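You operate a simulated robot arm through the tools that you are given. There is no shell and no other tool.

The job below is to be done with a simulated robot arm. You get a single attempt, and the scene is never put back.

## Task
Brush the dirty patch off the drum in the holder.
Fine: drum in the done tray; lock the latch first, free it after; brush back in its place. Set down upright: round brush. What is to be rubbed or washed off counts as gone when no trace of it is left.

The check looks at the end state, three seconds after you hand in, the way a careful person would. Anything else that was tipped, shoved, dropped, spilled or broken makes it a failure.

## Robot
A 7-joint arm with a three-finger gripper, fixed in place. Base frame: the origin is on the floor under the middle of its stand, x ahead of it, y to its left, z up; the work surface is at about z = 0.78. Units: m, degrees, N and s.
It reaches about 1.342 m from its shoulder. Its first joint turns from -166.0 to 166.0 degrees. Payload 2.69 kg.
The tool frame sits at the grasp point between the pads (the TCP): z along the fingers, y along the line on which they close. The tips reach 0.03 m beyond it. The gripper opens to 0.128 m; its body begins 0.117 m behind the TCP.
Orientation is that of the tool frame in the base frame, as [roll, pitch, yaw] about the fixed x, y, z axes, in that order (R = Rz(yaw) Ry(pitch) Rx(roll)). With the fingers straight down and closing along the base's y, the tool's x points along the base's -x, its y along +y and its z along -z.

## Interface
- The arm moves only by the tool send_rows. Its argument "plan" is a list of rows, each a list of 7 numbers: the shift along the base's x, y, z in cm, then the turn, a rotation vector about the base's x, y, z in degrees, then the opening in per cent of the stroke, from 0 (shut) to 100 (fully open). In form: [[tx, ty, tz, wx, wy, wz, claw], ...]. A call has 1 to 20 rows; each row shifts and turns the commanded pose from where the row before left it. A row lasts 0.2 s, in which the tool goes at most 0.05 m and 8.6 degrees; a call with a longer step from one row to the next is refused whole, and so is a gripper value outside its range. A pose out of reach is approached as far as the arm can. The call stops where the force on the tool passes 40 N (or 10 N more than at its start, if that is more) or the arm is blocked; 0.2 s more then pass. The fingers move at their own pace (about 0.127 m/s each) and stop on an object; they squeeze with about 43 N. The grip force told is the motor's: it shows also when the fingers shut on nothing. Time passes only in rows, and 0.2 s behind the last, so rows that do not move let the fingers close. It gives the time, the measured TCP pose, the force on the tool (base axes), the opening and the grip force at its end, in the units of the frame above (readings bear some noise), with the torque about the TCP (base axes, N m) and any sound that the robot's microphone picked up.
- Cameras (640 x 400 px; columns grow to the right, rows downward): "scene" is fixed at [0.3995, 0.65, 1.4178]; the picture's right is [-0.81, -0.59, 0.00], its down [-0.34, 0.47, -0.82] and it looks along [0.48, -0.66, -0.58] (base axes); focal length 335 px, centre (320, 200). "wrist" rides on the gripper at [0.058, 0.054, -0.131] in the tool frame; the picture's right is [-0.68, 0.74, 0.00], its down [-0.62, -0.57, -0.55] and it looks along [-0.40, -0.37, 0.84] (tool axes); focal length 234 px, centre (320, 200). There is no depth. A picture from a camera that has moved, and an enlarged one, comes with that camera's place and axes in the base frame and with its lens.
- get_image(camera): a new picture of that camera. The clock stands still meanwhile.
- lift_body(by): moves the trunk up (or, below 0, down) by that many m; the arm rides with it, the base frame stays. It gives what a move gives, with no picture.
- enlarge(camera, box): a new picture of the part [left, top, right, bottom] of that camera's present view, enlarged. The clock stands still meanwhile.
- sign_off(): hands the job in; it is judged then, once.

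Nothing tells you positions but the pictures and the camera data. Unless the task says otherwise, let go and move clear before handing in.

The tools are called after ">>>" by a JSON object that holds its "name" and its "arguments". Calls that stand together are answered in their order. send_rows: Moves the arm, as the interface text tells. Its arguments: {"type":"object","properties":{"plan":{"type":"array","items":{"type":"array","items":{"type":"number"}}}},"required":["plan"]} The other tools are called the same way: lift_body (by) moves the trunk up or down; get_image (camera) takes a picture; enlarge (camera, box) takes an enlarged picture of a part of a camera's view; sign_off () hands the job in.

At the start:

```text
time_s: 0.0
ee_pos: [0.6837, 0.0432, 1.0764]
orientation: [-180.0, 0.0, 180.0]
force: [0.3, 0.5, 0.0]
moment: [-0.02, -0.02, -0.01]
grip_width: 0.1281
gripper_force: 0.1
trunk travel left (down, up): [-0.15, 0.2]
```

scene: 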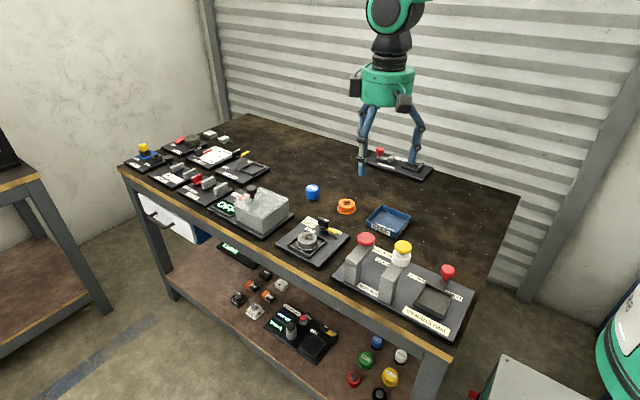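
wrist: 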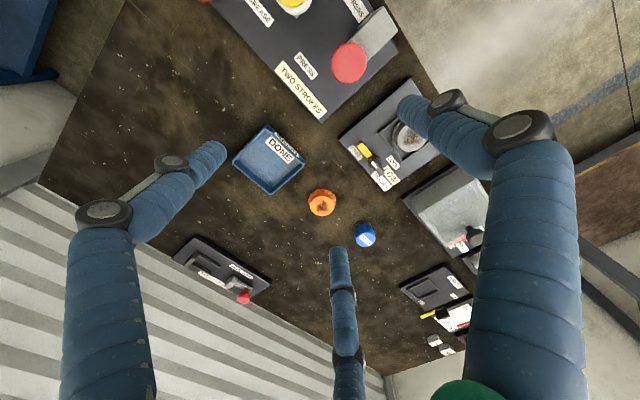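

I see a bench with several stations, a done tray, an orange and a blue object, and a station with a round part that may be the holder. I'll enlarge the views to read the labels and find the drum, the latch and the brush.

>>> {"name": "enlarge", "arguments": {"camera": "scene", "box": [260, 190, 420, 290]}}

>>> {"name": "enlarge", "arguments": {"camera": "scene", "box": [110, 120, 310, 245]}}

>>> {"name": "enlarge", "arguments": {"camera": "wrist", "box": [320, 70, 480, 270]}}

>>> {"name": "enlarge", "arguments": {"camera": "scene", "box": [320, 220, 490, 350]}}

```text
4.00 times, centred on (340, 240) of scene
camera zoom: at [0.3995, 0.65, 1.4178], right [-0.81, -0.59, 0.0], down [-0.34, 0.47, -0.82], along [0.48, -0.66, -0.58], focal length 1342 px, centre (240, 40)
```

zoom: 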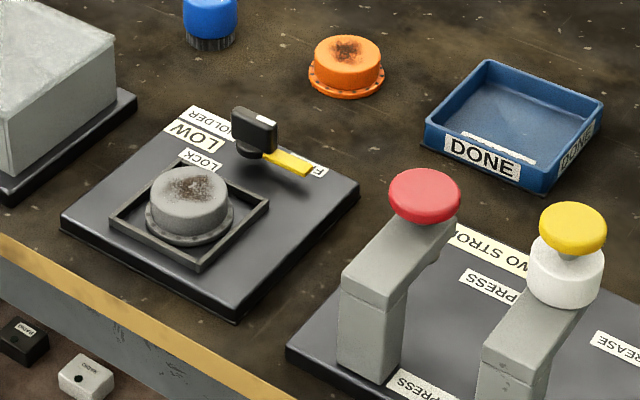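

```text
3.20 times, centred on (210, 182) of scene
camera zoom: at [0.3995, 0.65, 1.4178], right [-0.81, -0.59, 0.0], down [-0.34, 0.47, -0.82], along [0.48, -0.66, -0.58], focal length 1073 px, centre (672, 256)
```

zoom: 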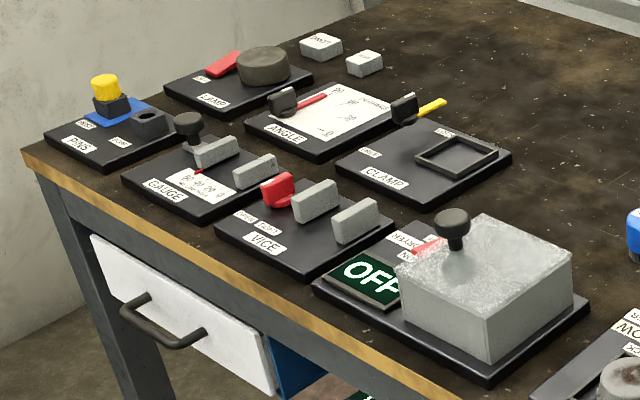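

```text
2.00 times, centred on (400, 170) of wrist
camera zoom: at [0.6258, 0.0972, 1.2081], right [0.68, 0.74, 0.0], down [0.62, -0.57, 0.55], along [0.4, -0.37, -0.84], focal length 468 px, centre (160, 260)
```

zoom: 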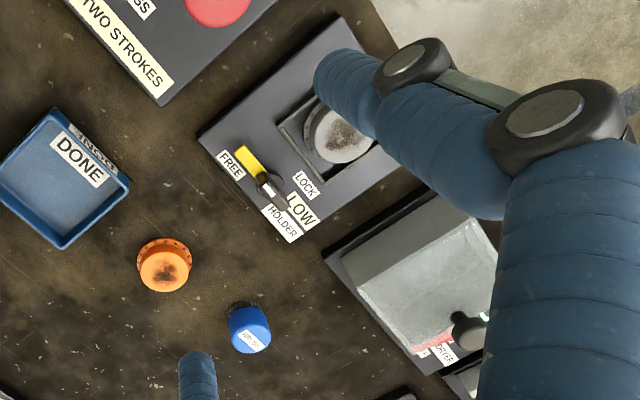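

```text
3.08 times, centred on (405, 285) of scene
camera zoom: at [0.3995, 0.65, 1.4178], right [-0.81, -0.59, 0.0], down [-0.34, 0.47, -0.82], along [0.48, -0.66, -0.58], focal length 1032 px, centre (58, -62)
```

zoom: 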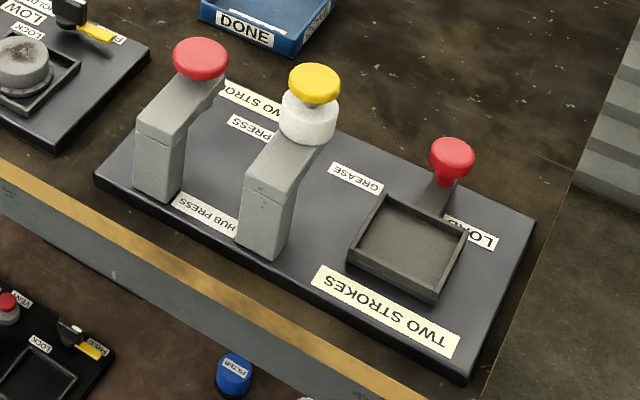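

The grey drum with the dirty patch sits in the station labelled HOLDER, with a lever pointing at FREE. The blue object behind it looks like the round brush, so I'll zoom in further to confirm labels.

>>> {"name": "enlarge", "arguments": {"camera": "scene", "box": [295, 175, 335, 205]}}

>>> {"name": "enlarge", "arguments": {"camera": "scene", "box": [275, 210, 355, 260]}}

>>> {"name": "enlarge", "arguments": {"camera": "wrist", "box": [330, 70, 430, 200]}}

>>> {"name": "enlarge", "arguments": {"camera": "wrist", "box": [290, 170, 390, 260]}}

>>> {"name": "enlarge", "arguments": {"camera": "scene", "box": [210, 240, 420, 400]}}

```text
13.33 times, centred on (315, 190) of scene
camera zoom: at [0.3995, 0.65, 1.4178], right [-0.81, -0.59, 0.0], down [-0.34, 0.47, -0.82], along [0.48, -0.66, -0.58], focal length 4472 px, centre (387, 333)
```

zoom: 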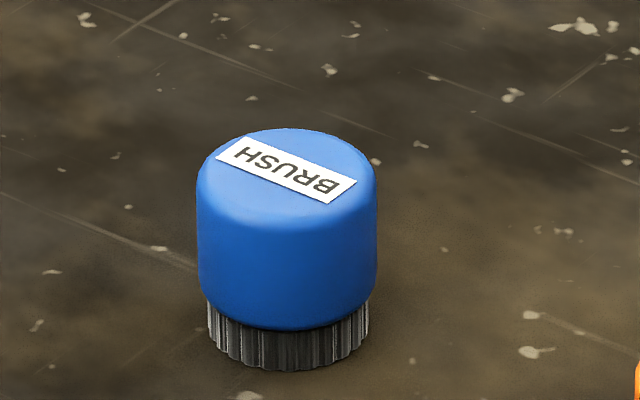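

```text
8.00 times, centred on (315, 235) of scene
camera zoom: at [0.3995, 0.65, 1.4178], right [-0.81, -0.59, 0.0], down [-0.34, 0.47, -0.82], along [0.48, -0.66, -0.58], focal length 2683 px, centre (360, -80)
```

zoom: 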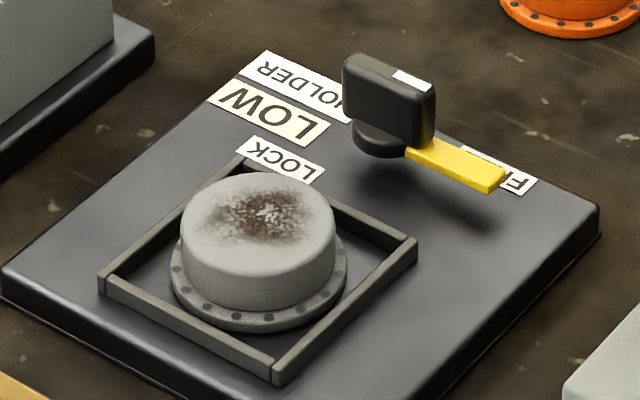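

```text
3.08 times, centred on (380, 135) of wrist
camera zoom: at [0.6258, 0.0972, 1.2081], right [0.68, 0.74, 0.0], down [0.62, -0.57, 0.55], along [0.4, -0.37, -0.84], focal length 720 px, centre (135, 400)
```

zoom: 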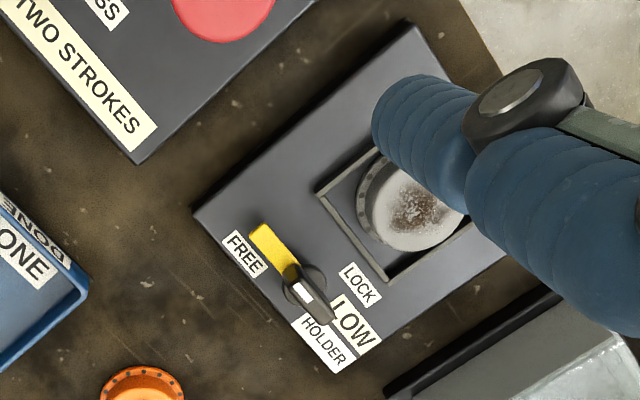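

```text
4.44 times, centred on (340, 215) of wrist
camera zoom: at [0.6258, 0.0972, 1.2081], right [0.68, 0.74, 0.0], down [0.62, -0.57, 0.55], along [0.4, -0.37, -0.84], focal length 1041 px, centre (231, 133)
```

zoom: 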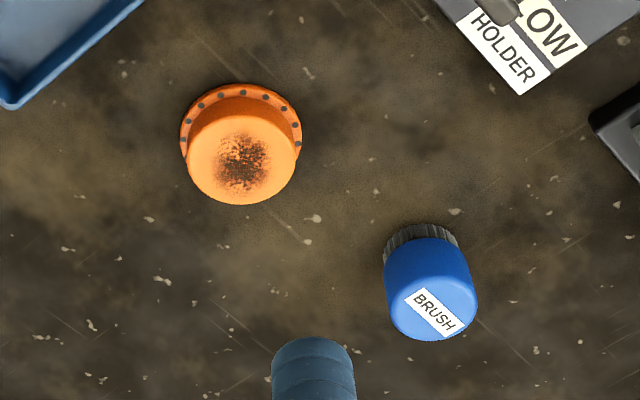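

```text
2.50 times, centred on (315, 320) of scene
camera zoom: at [0.3995, 0.65, 1.4178], right [-0.81, -0.59, 0.0], down [-0.34, 0.47, -0.82], along [0.48, -0.66, -0.58], focal length 838 px, centre (332, -100)
```

zoom: 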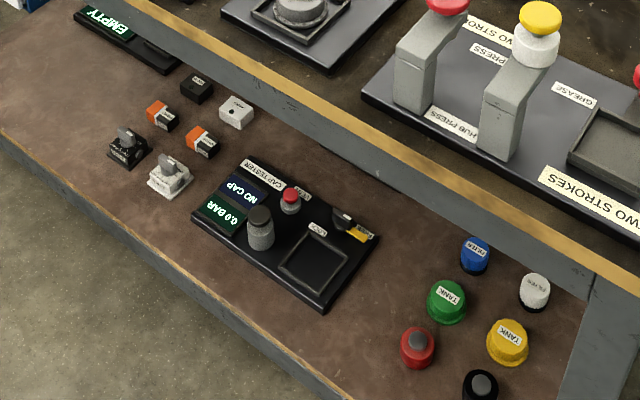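

The drum (about 5 cm across, top near z 0.81) is in the HOLDER at about (0.827, 0.123), and the brush stands at about (0.954, -0.068). Before going near anything I'll close the fingers partway in free air to learn how they sit.

>>> {"name": "send_rows", "arguments": {"plan": [[0, 0, 0, 0, 0, 0, 30], [0, 0, 0, 0, 0, 0, 30], [0, 0, 0, 0, 0, 0, 30]]}}

>>> {"name": "enlarge", "arguments": {"camera": "scene", "box": [60, 60, 300, 210]}}

```text
time_s: 0.8
ee_pos: [0.6831, 0.043, 1.0769]
orientation: [180.0, 0.0, 179.9]
force: [0.5, 0.4, 0.6]
moment: [-0.02, -0.02, 0.02]
grip_width: 0.0384
gripper_force: 0.1
trunk travel left (down, up): [-0.15, 0.2]
```

```text
2.67 times, centred on (180, 135) of scene
camera zoom: at [0.3995, 0.65, 1.4178], right [-0.81, -0.59, 0.0], down [-0.34, 0.47, -0.82], along [0.48, -0.66, -0.58], focal length 894 px, centre (693, 373)
```

zoom: 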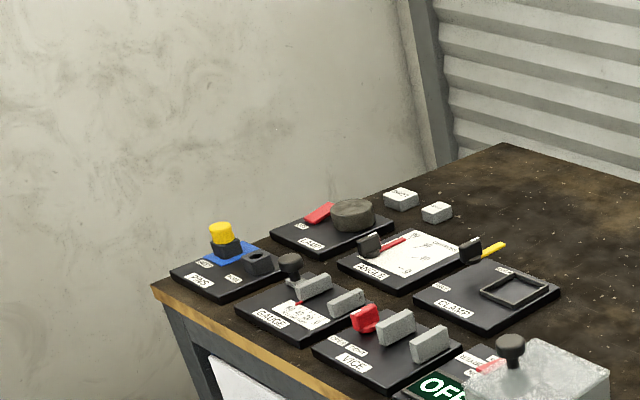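

The gripper now reads 38 mm opening. I'll look from both cameras to see how the three fingers lie at this opening.

>>> {"name": "get_image", "arguments": {"camera": "wrist"}}

>>> {"name": "enlarge", "arguments": {"camera": "scene", "box": [330, 60, 450, 190]}}

>>> {"name": "enlarge", "arguments": {"camera": "wrist", "box": [330, 70, 450, 170]}}

```text
taken
camera wrist: at [0.6258, 0.0971, 1.2081], right [0.68, 0.74, 0.0], down [0.62, -0.57, 0.55], along [0.4, -0.37, -0.84], focal length 234 px, centre (320, 200)
```

wrist: 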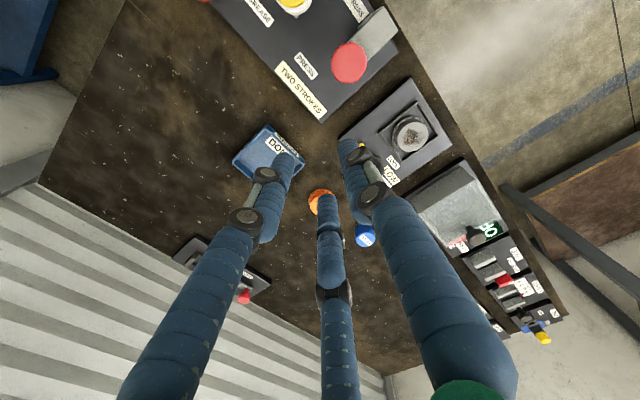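

```text
3.08 times, centred on (390, 125) of scene
camera zoom: at [0.3995, 0.65, 1.4178], right [-0.81, -0.59, 0.0], down [-0.34, 0.47, -0.82], along [0.48, -0.66, -0.58], focal length 1032 px, centre (105, 431)
```

zoom: 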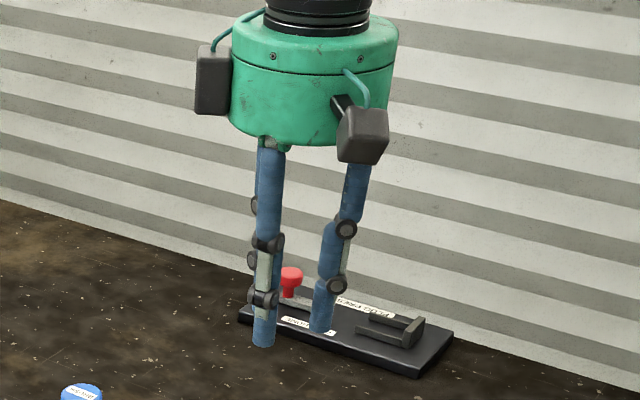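

```text
4.00 times, centred on (390, 120) of wrist
camera zoom: at [0.6258, 0.0971, 1.2081], right [0.68, 0.74, 0.0], down [0.62, -0.57, 0.55], along [0.4, -0.37, -0.84], focal length 937 px, centre (40, 520)
```

zoom: 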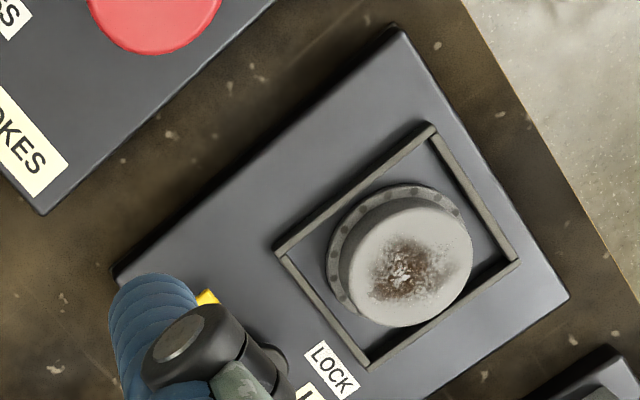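

The three fingers close concentrically: one on the +y side, two on the -y side. Next I move over the holder so the wrist camera looks nearly straight down on the latch and drum.

>>> {"name": "send_rows", "arguments": {"plan": [[3.7, -0.3, -1.2, 0, 0, 0, 30], [3.7, -0.3, -1.2, 0, 0, 0, 30], [3.7, -0.3, -1.2, 0, 0, 0, 30], [3.7, -0.3, -1.2, 0, 0, 0, 30], [3.7, -0.3, -1.2, 0, 0, 0, 30], [0, 0, 0, 0, 0, 0, 30]]}}

>>> {"name": "get_image", "arguments": {"camera": "wrist"}}

>>> {"name": "enlarge", "arguments": {"camera": "wrist", "box": [240, 0, 440, 125]}}

```text
time_s: 2.2
ee_pos: [0.8686, 0.0279, 1.0152]
orientation: [-180.0, 0.0, -180.0]
force: [0.4, 0.0, -0.5]
moment: [-0.03, 0.06, -0.02]
grip_width: 0.0383
gripper_force: 0.1
trunk travel left (down, up): [-0.15, 0.2]
```

```text
taken
camera wrist: at [0.8112, 0.0821, 1.1463], right [0.68, 0.74, 0.0], down [0.62, -0.57, 0.55], along [0.4, -0.37, -0.84], focal length 234 px, centre (320, 200)
```

wrist: 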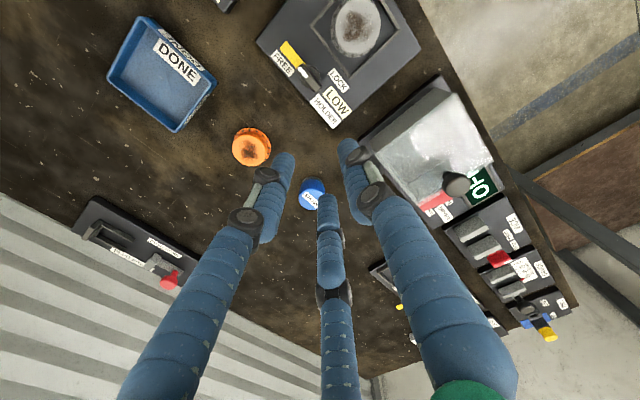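

```text
3.20 times, centred on (340, 62) of wrist
camera zoom: at [0.8112, 0.0821, 1.1463], right [0.68, 0.74, 0.0], down [0.62, -0.57, 0.55], along [0.4, -0.37, -0.84], focal length 749 px, centre (256, 640)
```

zoom: 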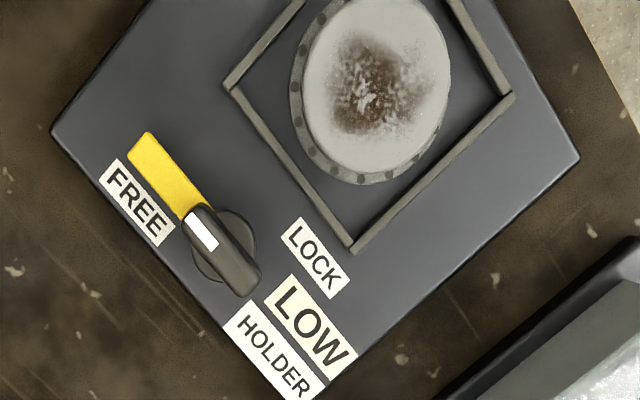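

The latch pivot is at about (0.827, 0.051); its yellow pointer points along -x (FREE), and LOCK should be a 90° clockwise turn to +y. I'll turn the gripper +90° above the handle's pointer end and look again before going down.

>>> {"name": "send_rows", "arguments": {"plan": [[-0.55, 0.21, -0.8, 0, 0, 8.2, 25], [-0.55, 0.21, -0.8, 0, 0, 8.2, 25], [-0.55, 0.21, -0.8, 0, 0, 8.2, 25], [-0.55, 0.21, -0.8, 0, 0, 8.2, 25], [-0.55, 0.21, -0.8, 0, 0, 8.2, 25], [-0.55, 0.21, -0.8, 0, 0, 8.2, 25], [-0.55, 0.21, -0.8, 0, 0, 8.2, 25], [-0.55, 0.21, -0.8, 0, 0, 8.2, 25], [-0.55, 0.21, -0.8, 0, 0, 8.2, 25], [-0.55, 0.21, -0.8, 0, 0, 8.2, 25], [-0.52, 0.18, -0.8, 0, 0, 8.0, 25], [0, 0, 0, 0, 0, 0, 25]]}}

>>> {"name": "get_image", "arguments": {"camera": "wrist"}}

>>> {"name": "enlarge", "arguments": {"camera": "scene", "box": [260, 150, 400, 270]}}

```text
time_s: 4.8
ee_pos: [0.8075, 0.0517, 0.9292]
orientation: [180.0, 0.0, -89.9]
force: [0.0, 0.3, 0.3]
moment: [-0.01, 0.01, -0.01]
grip_width: 0.0319
gripper_force: 0.1
trunk travel left (down, up): [-0.15, 0.2]
```

```text
taken
camera wrist: at [0.7553, -0.0073, 1.0602], right [-0.74, 0.68, 0.0], down [0.56, 0.62, 0.55], along [0.37, 0.4, -0.84], focal length 234 px, centre (320, 200)
```

wrist: 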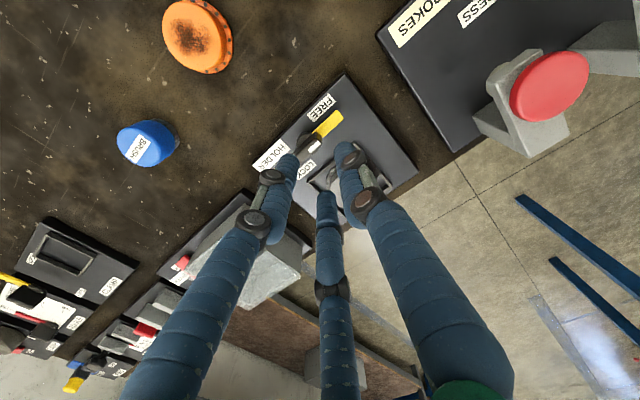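

```text
3.33 times, centred on (330, 210) of scene
camera zoom: at [0.3995, 0.65, 1.4178], right [-0.81, -0.59, 0.0], down [-0.34, 0.47, -0.82], along [0.48, -0.66, -0.58], focal length 1118 px, centre (287, 167)
```

zoom: 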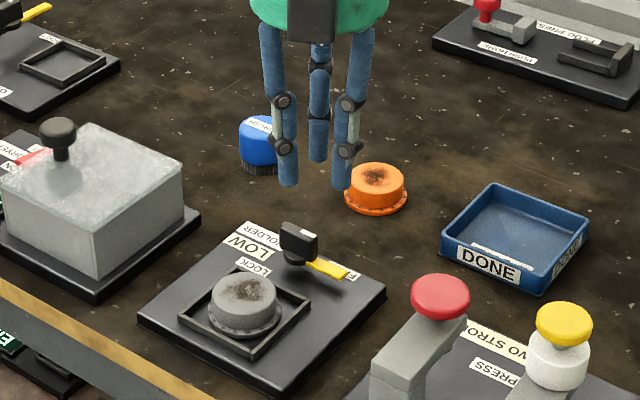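

The gripper hangs about 10 cm above the latch. I'll enlarge the wrist view to refine the handle's position.

>>> {"name": "enlarge", "arguments": {"camera": "wrist", "box": [240, 70, 420, 190]}}

```text
3.33 times, centred on (330, 130) of wrist
camera zoom: at [0.7553, -0.0073, 1.0602], right [-0.74, 0.68, 0.0], down [0.56, 0.62, 0.55], along [0.37, 0.4, -0.84], focal length 781 px, centre (287, 433)
```

zoom: 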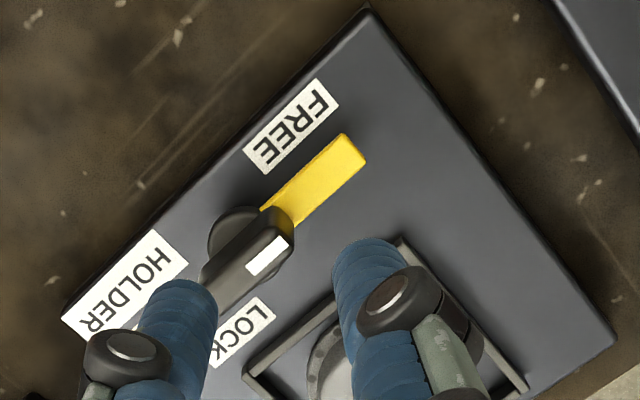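

White mark and disc confirm the handle at y ≈ 0.051, x 0.809–0.843, top z ≈ 0.833. I descend so the fingertips sit around z 0.818, above the pointer and the frame.

>>> {"name": "send_rows", "arguments": {"plan": [[0, 0, -2, 0, 0, 0, 25], [0, 0, -2, 0, 0, 0, 25], [0, 0, -1.5, 0, 0, 0, 25], [0, 0, -1.5, 0, 0, 0, 25], [0, 0, -1.0, 0, 0, 0, 25], [0, 0, 0, 0, 0, 0, 25]]}}

>>> {"name": "enlarge", "arguments": {"camera": "scene", "box": [270, 170, 370, 250]}}

>>> {"name": "enlarge", "arguments": {"camera": "wrist", "box": [240, 90, 420, 210]}}

```text
time_s: 6.2
ee_pos: [0.8071, 0.051, 0.8476]
orientation: [-180.0, -0.1, -90.0]
force: [0.3, 0.4, -0.5]
moment: [-0.04, -0.04, 0.02]
grip_width: 0.0319
gripper_force: 0.0
trunk travel left (down, up): [-0.15, 0.2]
```

```text
5.00 times, centred on (320, 210) of scene
camera zoom: at [0.3995, 0.65, 1.4178], right [-0.81, -0.59, 0.0], down [-0.34, 0.47, -0.82], along [0.48, -0.66, -0.58], focal length 1677 px, centre (320, 150)
```

zoom: 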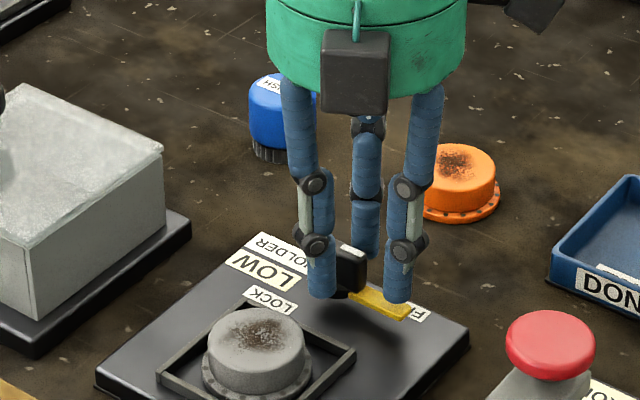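

```text
3.33 times, centred on (330, 150) of wrist
camera zoom: at [0.7555, -0.0071, 0.9797], right [-0.74, 0.68, 0.0], down [0.57, 0.62, 0.55], along [0.37, 0.4, -0.84], focal length 781 px, centre (287, 367)
```

zoom: 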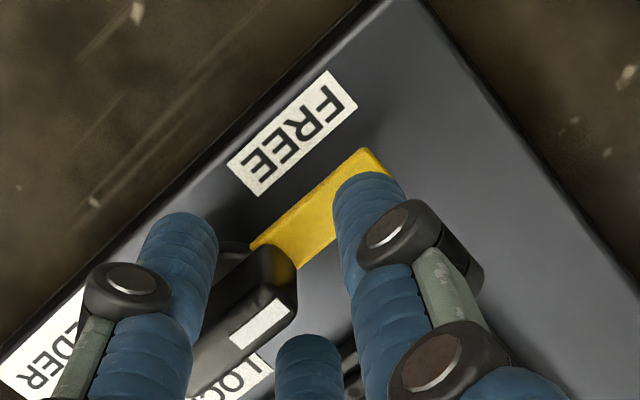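

Fingers straddle the blade as planned, with the third one clear above the pointer. I close on the blade.

>>> {"name": "send_rows", "arguments": {"plan": [[0, 0, 0, 0, 0, 0, 15], [0, 0, 0, 0, 0, 0, 8], [0, 0, 0, 0, 0, 0, 4], [0, 0, 0, 0, 0, 0, 4]]}}

>>> {"name": "enlarge", "arguments": {"camera": "wrist", "box": [240, 90, 420, 210]}}

```text
time_s: 7.2
ee_pos: [0.8081, 0.051, 0.8477]
orientation: [-180.0, 0.0, -90.0]
force: [2.3, -5.9, -3.6]
moment: [-0.2, -0.12, -0.06]
grip_width: 0.0159
gripper_force: 8.1
trunk travel left (down, up): [-0.15, 0.2]
```

```text
3.33 times, centred on (330, 150) of wrist
camera zoom: at [0.7555, -0.0075, 0.9797], right [-0.74, 0.68, 0.0], down [0.57, 0.62, 0.55], along [0.37, 0.4, -0.84], focal length 781 px, centre (287, 367)
```

zoom: 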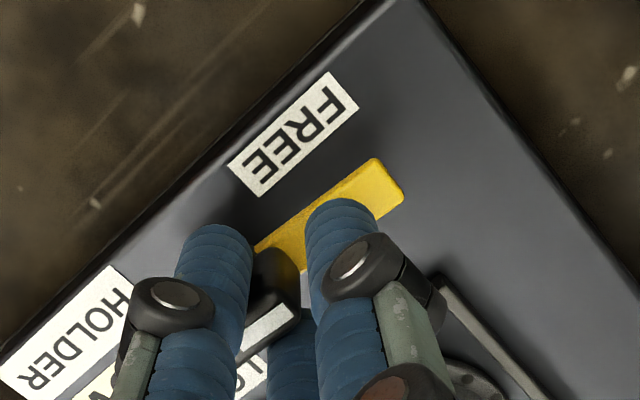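

The grip closed at 16 mm on the blade with little side force. I begin turning clockwise about the pivot, three steps first to feel the resistance.

>>> {"name": "send_rows", "arguments": {"plan": [[0.019, 0.27, 0, 0, 0, -8.18, 2], [0.058, 0.265, 0, 0, 0, -8.18, 2], [0.095, 0.254, 0, 0, 0, -8.18, 2]]}}

>>> {"name": "enlarge", "arguments": {"camera": "scene", "box": [270, 170, 370, 250]}}

```text
time_s: 8.0
ee_pos: [0.8096, 0.0583, 0.8487]
orientation: [-180.0, 0.0, -114.7]
force: [2.5, -9.3, -3.8]
moment: [-0.28, -0.11, -0.1]
grip_width: 0.0163
gripper_force: 9.9
trunk travel left (down, up): [-0.15, 0.2]
```

```text
5.00 times, centred on (320, 210) of scene
camera zoom: at [0.3995, 0.65, 1.4178], right [-0.81, -0.59, 0.0], down [-0.34, 0.47, -0.82], along [0.48, -0.66, -0.58], focal length 1677 px, centre (320, 150)
```

zoom: 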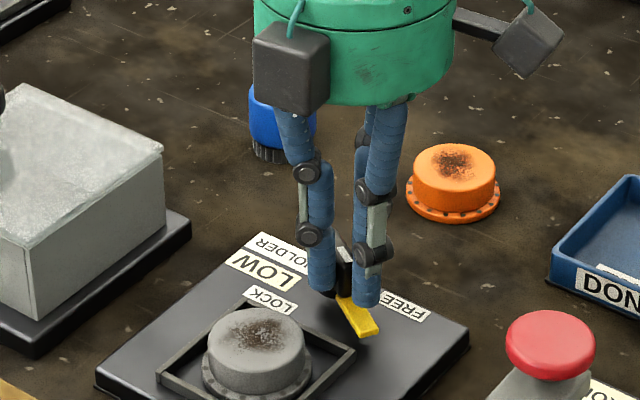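

The pointer is turning with the gripper under low force. I continue the remaining turn to LOCK.

>>> {"name": "send_rows", "arguments": {"plan": [[0.13, 0.238, 0, 0, 0, -8.18, 2], [0.1625, 0.217, 0, 0, 0, -8.18, 2], [0.192, 0.192, 0, 0, 0, -8.18, 2], [0.217, 0.1625, 0, 0, 0, -8.18, 2], [0.238, 0.13, 0, 0, 0, -8.18, 2]]}}

>>> {"name": "enlarge", "arguments": {"camera": "scene", "box": [270, 170, 370, 250]}}

```text
time_s: 9.2
ee_pos: [0.8175, 0.0676, 0.849]
orientation: [179.9, 0.0, -155.6]
force: [-4.8, -9.8, 0.0]
moment: [-0.36, 0.13, -0.1]
grip_width: 0.0166
gripper_force: 10.3
trunk travel left (down, up): [-0.15, 0.2]
```

```text
5.00 times, centred on (320, 210) of scene
camera zoom: at [0.3995, 0.65, 1.4178], right [-0.81, -0.59, 0.0], down [-0.34, 0.47, -0.82], along [0.48, -0.66, -0.58], focal length 1677 px, centre (320, 150)
```

zoom: 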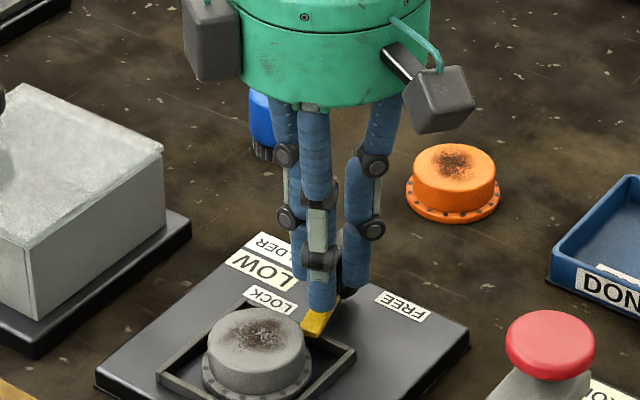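

Almost there; three more steps to bring the pointer square to the drum.

>>> {"name": "send_rows", "arguments": {"plan": [[0.254, 0.095, 0, 0, 0, -8.18, 2], [0.265, 0.058, 0, 0, 0, -8.18, 2], [0.27, 0.019, 0, 0, 0, -8.18, 2], [0, 0, 0, 0, 0, 0, 2]]}}

>>> {"name": "enlarge", "arguments": {"camera": "scene", "box": [270, 170, 370, 250]}}

>>> {"name": "get_image", "arguments": {"camera": "wrist"}}

```text
time_s: 10.2
ee_pos: [0.8261, 0.0707, 0.8491]
orientation: [-180.0, -0.2, 179.9]
force: [-19.0, -1.9, 2.4]
moment: [-0.06, 0.55, -0.19]
grip_width: 0.0162
gripper_force: 10.4
trunk travel left (down, up): [-0.15, 0.2]
```

```text
5.00 times, centred on (320, 210) of scene
camera zoom: at [0.3995, 0.65, 1.4178], right [-0.81, -0.59, 0.0], down [-0.34, 0.47, -0.82], along [0.48, -0.66, -0.58], focal length 1677 px, centre (320, 150)
```

zoom: 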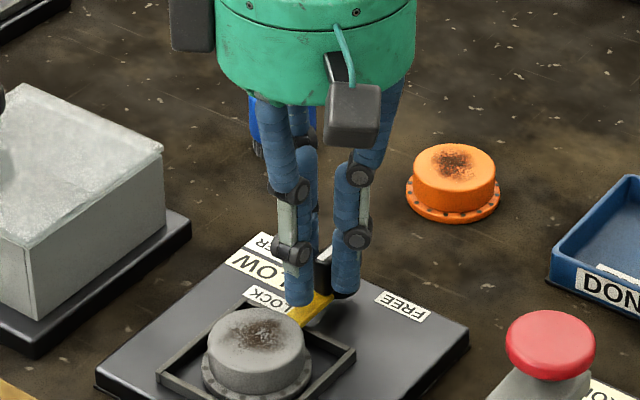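

```text
taken
camera wrist: at [0.7683, 0.124, 0.9798], right [0.68, 0.74, 0.0], down [0.62, -0.57, 0.55], along [0.4, -0.37, -0.84], focal length 234 px, centre (320, 200)
```

wrist: 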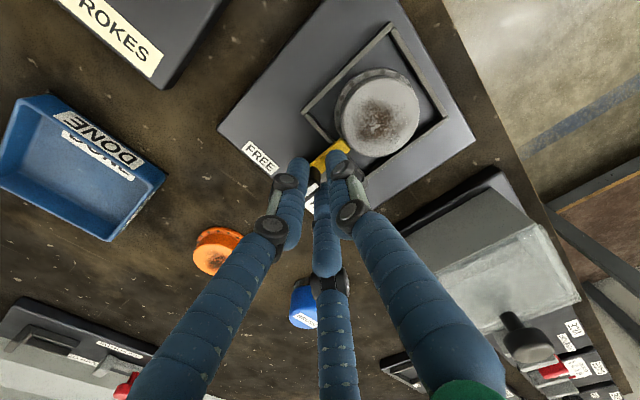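

The force rose to 19 N at the end, which suggests the stop at LOCK. I release gently, lift clear and inspect.

>>> {"name": "send_rows", "arguments": {"plan": [[0, 0, 0, 0, 0, 0, 16], [0, 0, 0, 0, 0, 0, 20], [0, 0, 1.5, 0, 0, 0, 22], [0, 0, 3, 0, 0, 0, 25], [0, 0, 4, 0, 0, 0, 30], [0, 0, 4, 0, 0, 0, 30]]}}

>>> {"name": "enlarge", "arguments": {"camera": "scene", "box": [270, 200, 370, 270]}}

>>> {"name": "enlarge", "arguments": {"camera": "wrist", "box": [240, 0, 480, 190]}}

```text
time_s: 11.6
ee_pos: [0.8254, 0.0701, 0.9719]
orientation: [179.9, -0.1, -180.0]
force: [0.4, 0.0, -1.1]
moment: [-0.02, -0.03, -0.03]
grip_width: 0.0383
gripper_force: 0.0
trunk travel left (down, up): [-0.15, 0.2]
```

```text
5.71 times, centred on (320, 235) of scene
camera zoom: at [0.3995, 0.65, 1.4178], right [-0.81, -0.59, 0.0], down [-0.34, 0.47, -0.82], along [0.48, -0.66, -0.58], focal length 1916 px, centre (320, 0)
```

zoom: 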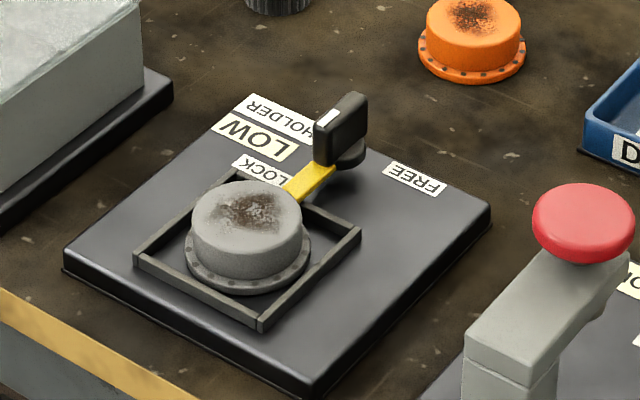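

```text
2.11 times, centred on (360, 95) of wrist
camera zoom: at [0.7692, 0.1242, 1.1044], right [0.68, 0.74, 0.0], down [0.62, -0.57, 0.55], along [0.4, -0.37, -0.84], focal length 493 px, centre (236, 421)
```

zoom: 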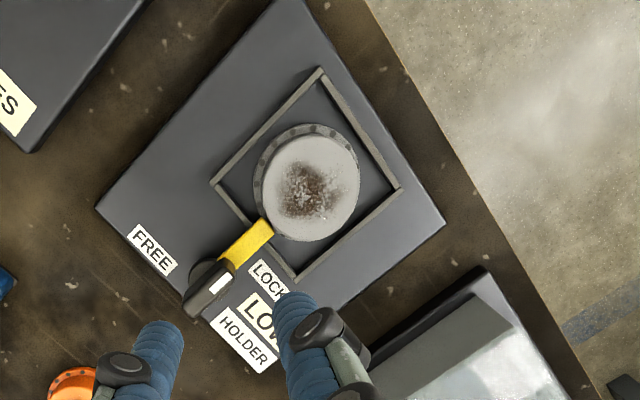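

The pointer now lies along +y over the drum flange, so the latch is locked. Next I move toward the brush and stop slightly past it for a clear wrist view.

>>> {"name": "send_rows", "arguments": {"plan": [[2.75, -2.83, 0, 0, 0, 0, 40], [2.75, -2.83, 0, 0, 0, 0, 55], [2.75, -2.83, 0, 0, 0, 0, 55], [2.75, -2.83, 0, 0, 0, 0, 55], [2.75, -2.83, 0, 0, 0, 0, 55], [2.75, -2.83, 0, 0, 0, 0, 55], [0, 0, 0, 0, 0, 0, 55]]}}

>>> {"name": "get_image", "arguments": {"camera": "wrist"}}

>>> {"name": "enlarge", "arguments": {"camera": "wrist", "box": [240, 60, 400, 160]}}

```text
time_s: 13.2
ee_pos: [0.9916, -0.1002, 0.9728]
orientation: [-179.9, -0.1, 180.0]
force: [-0.6, -0.6, -0.4]
moment: [0.05, 0.01, 0.01]
grip_width: 0.0702
gripper_force: 0.0
trunk travel left (down, up): [-0.15, 0.2]
```

```text
taken
camera wrist: at [0.9355, -0.0461, 1.1038], right [0.68, 0.74, 0.0], down [0.62, -0.57, 0.55], along [0.4, -0.37, -0.84], focal length 234 px, centre (320, 200)
```

wrist: 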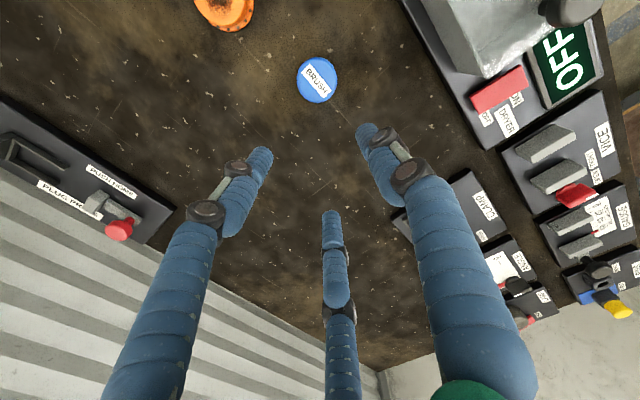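

```text
4.00 times, centred on (320, 110) of wrist
camera zoom: at [0.9355, -0.0461, 1.1038], right [0.68, 0.74, 0.0], down [0.62, -0.57, 0.55], along [0.4, -0.37, -0.84], focal length 937 px, centre (320, 560)
```

zoom: 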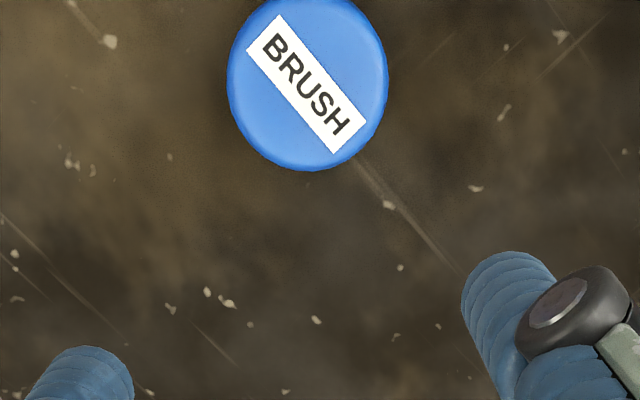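

The brush stands at (0.9555, -0.069), 43 mm across. I centre over it and come down partway before the final descent.

>>> {"name": "send_rows", "arguments": {"plan": [[-1.83, 1.54, 0, 0, 0, 0, 55], [-1.83, 1.54, 0, 0, 0, 0, 55], [0, 0, -4, 0, 0, 0, 55], [0, 0, -4, 0, 0, 0, 55], [0, 0, 0, 0, 0, 0, 55]]}}

>>> {"name": "enlarge", "arguments": {"camera": "wrist", "box": [220, 100, 420, 250]}}

>>> {"name": "enlarge", "arguments": {"camera": "scene", "box": [260, 130, 370, 220]}}

```text
time_s: 14.4
ee_pos: [0.9564, -0.0694, 0.8925]
orientation: [-180.0, 0.0, 180.0]
force: [0.1, -0.6, -0.5]
moment: [0.0, 0.08, -0.02]
grip_width: 0.0703
gripper_force: 0.1
trunk travel left (down, up): [-0.15, 0.2]
```

```text
2.67 times, centred on (320, 175) of wrist
camera zoom: at [0.8987, -0.015, 1.0247], right [0.68, 0.74, 0.0], down [0.62, -0.57, 0.55], along [0.4, -0.37, -0.84], focal length 624 px, centre (320, 267)
```

zoom: 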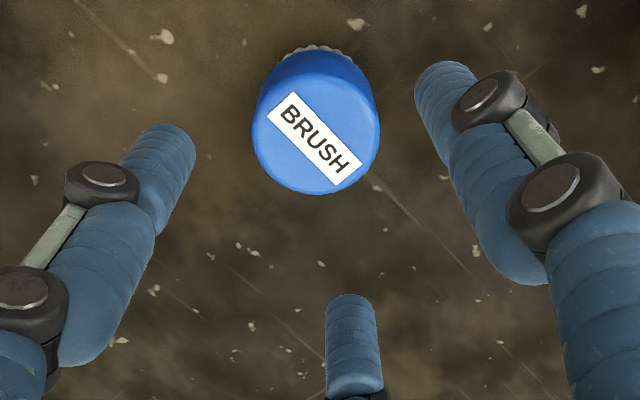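

```text
4.44 times, centred on (315, 175) of scene
camera zoom: at [0.3995, 0.65, 1.4178], right [-0.81, -0.59, 0.0], down [-0.34, 0.47, -0.82], along [0.48, -0.66, -0.58], focal length 1491 px, centre (342, 311)
```

zoom: 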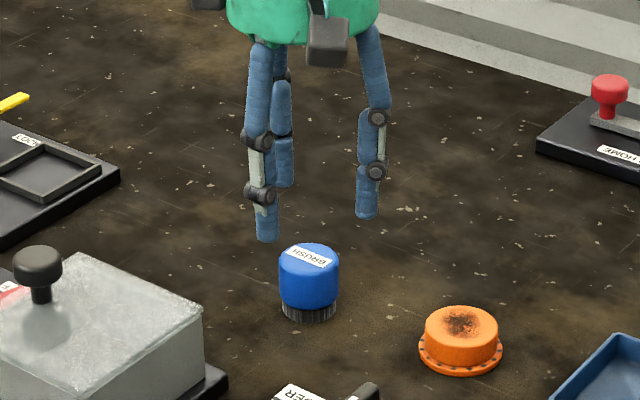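

Alignment is within about a millimetre. I descend to the grip height around the blue body.

>>> {"name": "send_rows", "arguments": {"plan": [[-0.1, 0, -2, 0, 0, 0, 55], [0, 0, -2, 0, 0, 0, 50], [0, 0, -1.5, 0, 0, 0, 50], [0, 0, -1.2, 0, 0, 0, 50], [0, 0, 0, 0, 0, 0, 50]]}}

>>> {"name": "enlarge", "arguments": {"camera": "scene", "box": [260, 140, 370, 220]}}

>>> {"name": "enlarge", "arguments": {"camera": "wrist", "box": [220, 100, 420, 250]}}

```text
time_s: 15.6
ee_pos: [0.9543, -0.0688, 0.8267]
orientation: [-179.9, 0.0, 179.9]
force: [-0.1, 0.0, -0.2]
moment: [0.06, 0.0, 0.0]
grip_width: 0.064
gripper_force: 0.1
trunk travel left (down, up): [-0.15, 0.2]
```

```text
5.00 times, centred on (315, 180) of scene
camera zoom: at [0.3995, 0.65, 1.4178], right [-0.81, -0.59, 0.0], down [-0.34, 0.47, -0.82], along [0.48, -0.66, -0.58], focal length 1677 px, centre (345, 300)
```

zoom: 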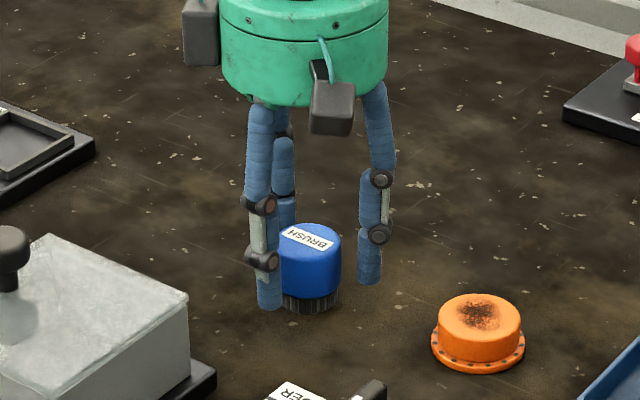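

```text
2.67 times, centred on (320, 175) of wrist
camera zoom: at [0.897, -0.0152, 0.9581], right [0.68, 0.74, 0.0], down [0.62, -0.57, 0.55], along [0.4, -0.37, -0.84], focal length 624 px, centre (320, 267)
```

zoom: 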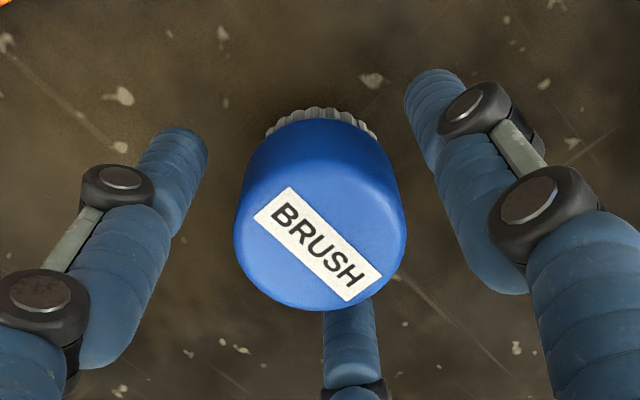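

The brush is centred between the fingers with the tips near the lower part of the blue body. I close on it.

>>> {"name": "send_rows", "arguments": {"plan": [[0, 0, 0, 0, 0, 0, 40], [0, 0, 0, 0, 0, 0, 30], [0, 0, 0, 0, 0, 0, 15], [0, 0, 0, 0, 0, 0, 10], [0, 0, 0, 0, 0, 0, 10]]}}

>>> {"name": "enlarge", "arguments": {"camera": "wrist", "box": [220, 100, 420, 250]}}

```text
time_s: 16.8
ee_pos: [0.9545, -0.0692, 0.8264]
orientation: [180.0, 0.1, -180.0]
force: [-0.2, 0.0, -1.0]
moment: [0.0, -0.01, -0.04]
grip_width: 0.0418
gripper_force: 42.9
trunk travel left (down, up): [-0.15, 0.2]
```

```text
2.67 times, centred on (320, 175) of wrist
camera zoom: at [0.8968, -0.0152, 0.9583], right [0.68, 0.74, 0.0], down [0.62, -0.57, 0.55], along [0.4, -0.37, -0.84], focal length 624 px, centre (320, 267)
```

zoom: 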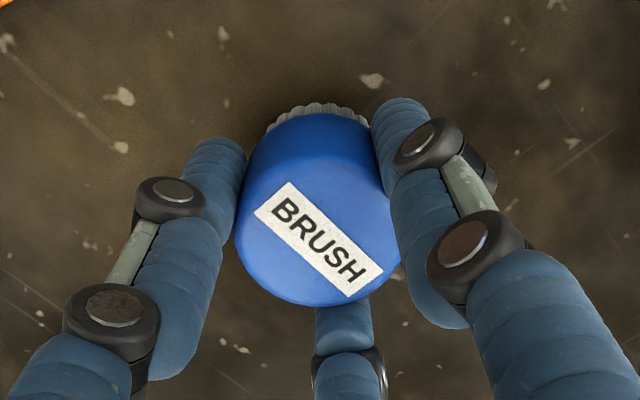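

The brush is held firmly (42 mm, 43 N). I lift straight up and check it before carrying it over the drum.

>>> {"name": "send_rows", "arguments": {"plan": [[0, 0, 1, 0, 0, 0, 10], [0, 0, 3, 0, 0, 0, 10], [0, 0, 3.5, 0, 0, 0, 10], [0, 0, 3.5, 0, 0, 0, 10], [0, 0, 0, 0, 0, 0, 10]]}}

>>> {"name": "enlarge", "arguments": {"camera": "scene", "box": [260, 100, 370, 220]}}

```text
time_s: 18.0
ee_pos: [0.9536, -0.0691, 0.9361]
orientation: [180.0, 0.0, 179.9]
force: [-0.3, 0.3, 0.2]
moment: [0.0, -0.02, -0.01]
grip_width: 0.0417
gripper_force: 43.4
trunk travel left (down, up): [-0.15, 0.2]
```

```text
3.33 times, centred on (315, 160) of scene
camera zoom: at [0.3995, 0.65, 1.4178], right [-0.81, -0.59, 0.0], down [-0.34, 0.47, -0.82], along [0.48, -0.66, -0.58], focal length 1118 px, centre (337, 333)
```

zoom: 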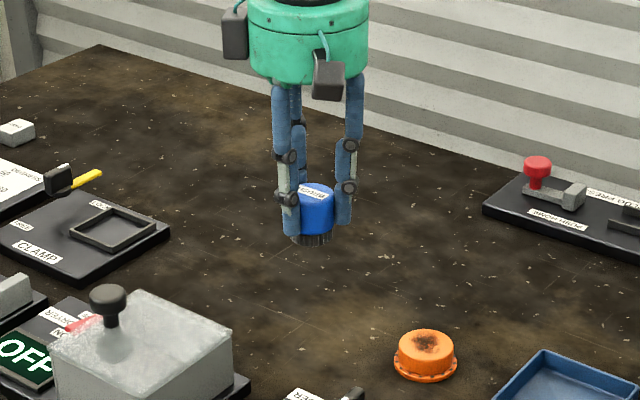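

The brush hangs upright in the grip. I carry it over the drum at height, then lower to just above contact.

>>> {"name": "send_rows", "arguments": {"plan": [[-2.13, 3.245, 0, 0, 0, 0, 10], [-2.13, 3.245, 0, 0, 0, 0, 10], [-2.13, 3.245, 0, 0, 0, 0, 10], [-2.13, 3.245, 0, 0, 0, 0, 10], [-2.13, 3.245, 0, 0, 0, 0, 10], [-2.13, 3.245, 0, 0, 0, 0, 10], [0, 0, -3, 0, 0, 0, 10], [0, 0, -2, 0, 0, 0, 10], [0, 0, 0, 0, 0, 0, 10]]}}

>>> {"name": "enlarge", "arguments": {"camera": "scene", "box": [260, 170, 370, 270]}}

>>> {"name": "get_image", "arguments": {"camera": "wrist"}}

```text
time_s: 20.0
ee_pos: [0.8272, 0.1247, 0.8853]
orientation: [179.9, -0.1, 180.0]
force: [0.2, -1.0, -1.2]
moment: [-0.02, 0.04, 0.01]
grip_width: 0.0418
gripper_force: 42.7
trunk travel left (down, up): [-0.15, 0.2]
```

```text
4.00 times, centred on (315, 220) of scene
camera zoom: at [0.3995, 0.65, 1.4178], right [-0.81, -0.59, 0.0], down [-0.34, 0.47, -0.82], along [0.48, -0.66, -0.58], focal length 1342 px, centre (340, 120)
```

zoom: 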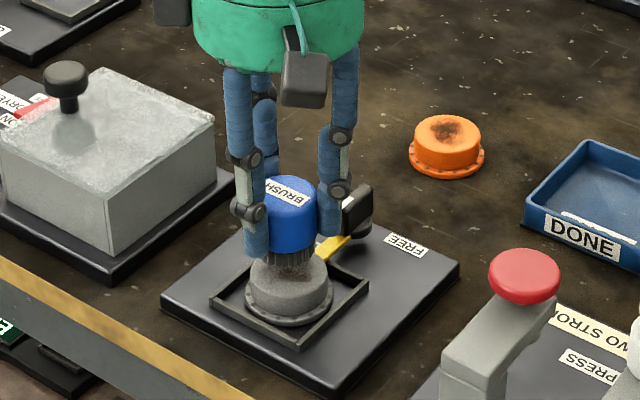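

```text
taken
camera wrist: at [0.7693, 0.1796, 1.0175], right [0.68, 0.74, 0.0], down [0.62, -0.57, 0.55], along [0.4, -0.37, -0.84], focal length 234 px, centre (320, 200)
```

wrist: 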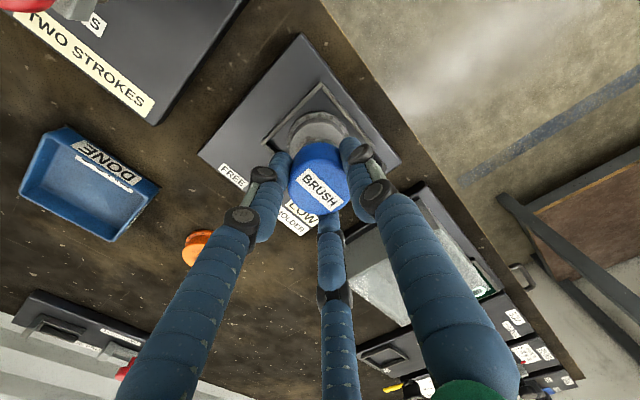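

The brush is right above the drum. I come down in small steps, watching for contact force.

>>> {"name": "send_rows", "arguments": {"plan": [[0, 0, -1, 0, 0, 0, 10], [0, 0, -0.7, 0, 0, 0, 10], [0, 0, -0.3, 0, 0, 0, 10], [0, 0, -0.2, 0, 0, 0, 10], [0, 0, 0, 0, 0, 0, 10]]}}

```text
time_s: 21.2
ee_pos: [0.8264, 0.1257, 0.866]
orientation: [179.9, 0.0, 179.9]
force: [-1.8, -1.3, 16.0]
moment: [-0.09, 0.21, 0.02]
grip_width: 0.0416
gripper_force: 42.9
trunk travel left (down, up): [-0.15, 0.2]
```

Contact came a little higher than estimated, with 16 N. The card says LOW, so I back off to a light pressure before moving sideways.

>>> {"name": "send_rows", "arguments": {"plan": [[0, 0, 0.18, 0, 0, 0, 10], [0, 0, 0, 0, 0, 0, 10]]}}

```text
time_s: 21.8
ee_pos: [0.8274, 0.1257, 0.8665]
orientation: [179.9, -0.1, -179.9]
force: [2.3, 0.7, 9.1]
moment: [0.03, -0.12, 0.01]
grip_width: 0.0417
gripper_force: 43.3
trunk travel left (down, up): [-0.15, 0.2]
```

Still 9 N; I ease up a bit more to about 5 N and then make a first small set of strokes.

>>> {"name": "send_rows", "arguments": {"plan": [[0, 0, 0.1, 0, 0, 0, 10], [0, 0, 0, 0, 0, 0, 10]]}}

```text
time_s: 22.4
ee_pos: [0.826, 0.1248, 0.8677]
orientation: [179.9, -0.1, -179.8]
force: [0.2, 0.8, 2.6]
moment: [-0.02, -0.04, 0.01]
grip_width: 0.0414
gripper_force: 42.8
trunk travel left (down, up): [-0.15, 0.2]
```

Light contact of about 3 N. I brush back and forth in x, then check the force.

>>> {"name": "send_rows", "arguments": {"plan": [[0.8, 0, 0, 0, 0, 0, 10], [-0.8, 0, 0, 0, 0, 0, 10], [-0.8, 0, 0, 0, 0, 0, 10], [0.8, 0, 0, 0, 0, 0, 10], [0.8, 0, 0, 0, 0, 0, 10], [-0.8, 0, 0, 0, 0, 0, 10], [-0.8, 0, 0, 0, 0, 0, 10], [0.8, 0, 0, 0, 0, 0, 10]]}}

>>> {"name": "enlarge", "arguments": {"camera": "scene", "box": [270, 200, 350, 260]}}

```text
time_s: 24.2
ee_pos: [0.8256, 0.1257, 0.8672]
orientation: [180.0, -0.1, -180.0]
force: [-0.7, 0.0, 0.1]
moment: [0.02, -0.01, -0.02]
grip_width: 0.0416
gripper_force: 43.0
trunk travel left (down, up): [-0.15, 0.2]
```

```text
6.67 times, centred on (310, 230) of scene
camera zoom: at [0.3995, 0.65, 1.4178], right [-0.81, -0.59, 0.0], down [-0.34, 0.47, -0.82], along [0.48, -0.66, -0.58], focal length 2236 px, centre (387, 0)
```

zoom: 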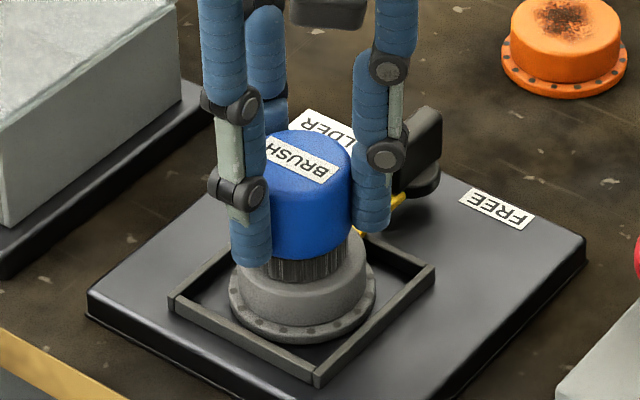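

Contact force faded to near zero. I lift to see what the strokes did to the patch.

>>> {"name": "send_rows", "arguments": {"plan": [[0, 0, 2, 0, 0, 0, 10], [0, 0, 3, 0, 0, 0, 10], [0, 0, 3, 0, 0, 0, 10], [0, 0, 0, 0, 0, 0, 10]]}}

>>> {"name": "enlarge", "arguments": {"camera": "scene", "box": [270, 200, 350, 260]}}

>>> {"name": "enlarge", "arguments": {"camera": "wrist", "box": [240, 60, 400, 180]}}

```text
time_s: 25.2
ee_pos: [0.826, 0.126, 0.9486]
orientation: [-180.0, -0.1, 180.0]
force: [0.0, -0.2, -0.9]
moment: [0.03, -0.02, 0.01]
grip_width: 0.0418
gripper_force: 43.0
trunk travel left (down, up): [-0.15, 0.2]
```

```text
6.67 times, centred on (310, 230) of scene
camera zoom: at [0.3995, 0.65, 1.4178], right [-0.81, -0.59, 0.0], down [-0.34, 0.47, -0.82], along [0.48, -0.66, -0.58], focal length 2236 px, centre (387, 0)
```

zoom: 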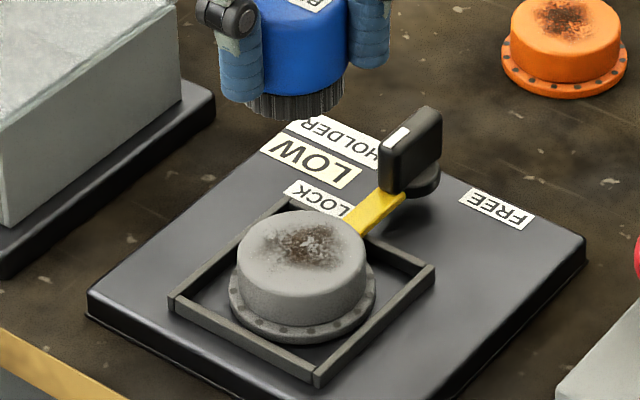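

```text
3.33 times, centred on (320, 120) of wrist
camera zoom: at [0.769, 0.1797, 1.0792], right [0.68, 0.74, 0.0], down [0.62, -0.57, 0.55], along [0.4, -0.37, -0.84], focal length 781 px, centre (320, 467)
```

zoom: 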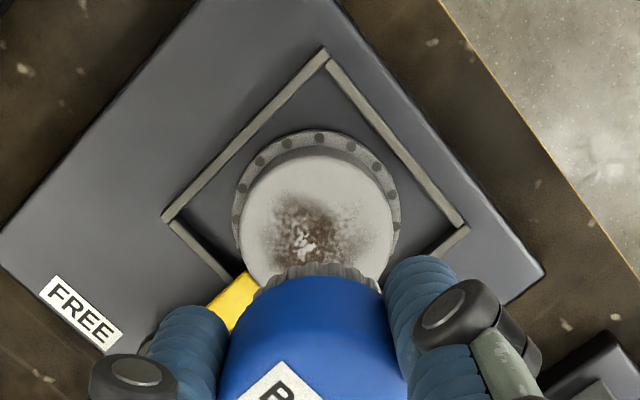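

The patch is still there, perhaps slightly thinned. I go back down to a light but steady contact and brush more.

>>> {"name": "send_rows", "arguments": {"plan": [[0, 0, -3, 0, 0, 0, 10], [0, 0, -3, 0, 0, 0, 10], [0, 0, -1.5, 0, 0, 0, 10], [0, 0, -0.4, 0, 0, 0, 10], [0, 0, -0.15, 0, 0, 0, 10], [0, 0, 0, 0, 0, 0, 10]]}}

```text
time_s: 26.6
ee_pos: [0.8266, 0.1252, 0.867]
orientation: [-180.0, 0.0, -180.0]
force: [-0.5, -0.7, -0.2]
moment: [0.0, 0.05, -0.02]
grip_width: 0.0419
gripper_force: 42.5
trunk travel left (down, up): [-0.15, 0.2]
```

No contact yet here; I lower in half-millimetre steps to find it.

>>> {"name": "send_rows", "arguments": {"plan": [[0, 0, -0.05, 0, 0, 0, 10], [0, 0, 0, 0, 0, 0, 10]]}}

>>> {"name": "send_rows", "arguments": {"plan": [[0, 0, -0.05, 0, 0, 0, 10], [0, 0, 0, 0, 0, 0, 10]]}}

>>> {"name": "send_rows", "arguments": {"plan": [[0, 0, -0.05, 0, 0, 0, 10], [0, 0, 0, 0, 0, 0, 10]]}}

```text
time_s: 27.2
ee_pos: [0.8263, 0.1249, 0.8659]
orientation: [180.0, 0.0, 180.0]
force: [-1.3, -1.0, 1.9]
moment: [-0.04, 0.01, 0.01]
grip_width: 0.0418
gripper_force: 43.2
trunk travel left (down, up): [-0.15, 0.2]
```

```text
time_s: 27.8
ee_pos: [0.8276, 0.1262, 0.8662]
orientation: [-180.0, 0.1, -179.9]
force: [-0.4, -0.6, 8.0]
moment: [-0.1, 0.09, 0.01]
grip_width: 0.0416
gripper_force: 43.0
trunk travel left (down, up): [-0.15, 0.2]
```

```text
time_s: 28.4
ee_pos: [0.8271, 0.1254, 0.8659]
orientation: [-180.0, 0.1, -179.9]
force: [-0.5, -0.6, 15.2]
moment: [-0.06, 0.07, 0.02]
grip_width: 0.0417
gripper_force: 42.9
trunk travel left (down, up): [-0.15, 0.2]
```

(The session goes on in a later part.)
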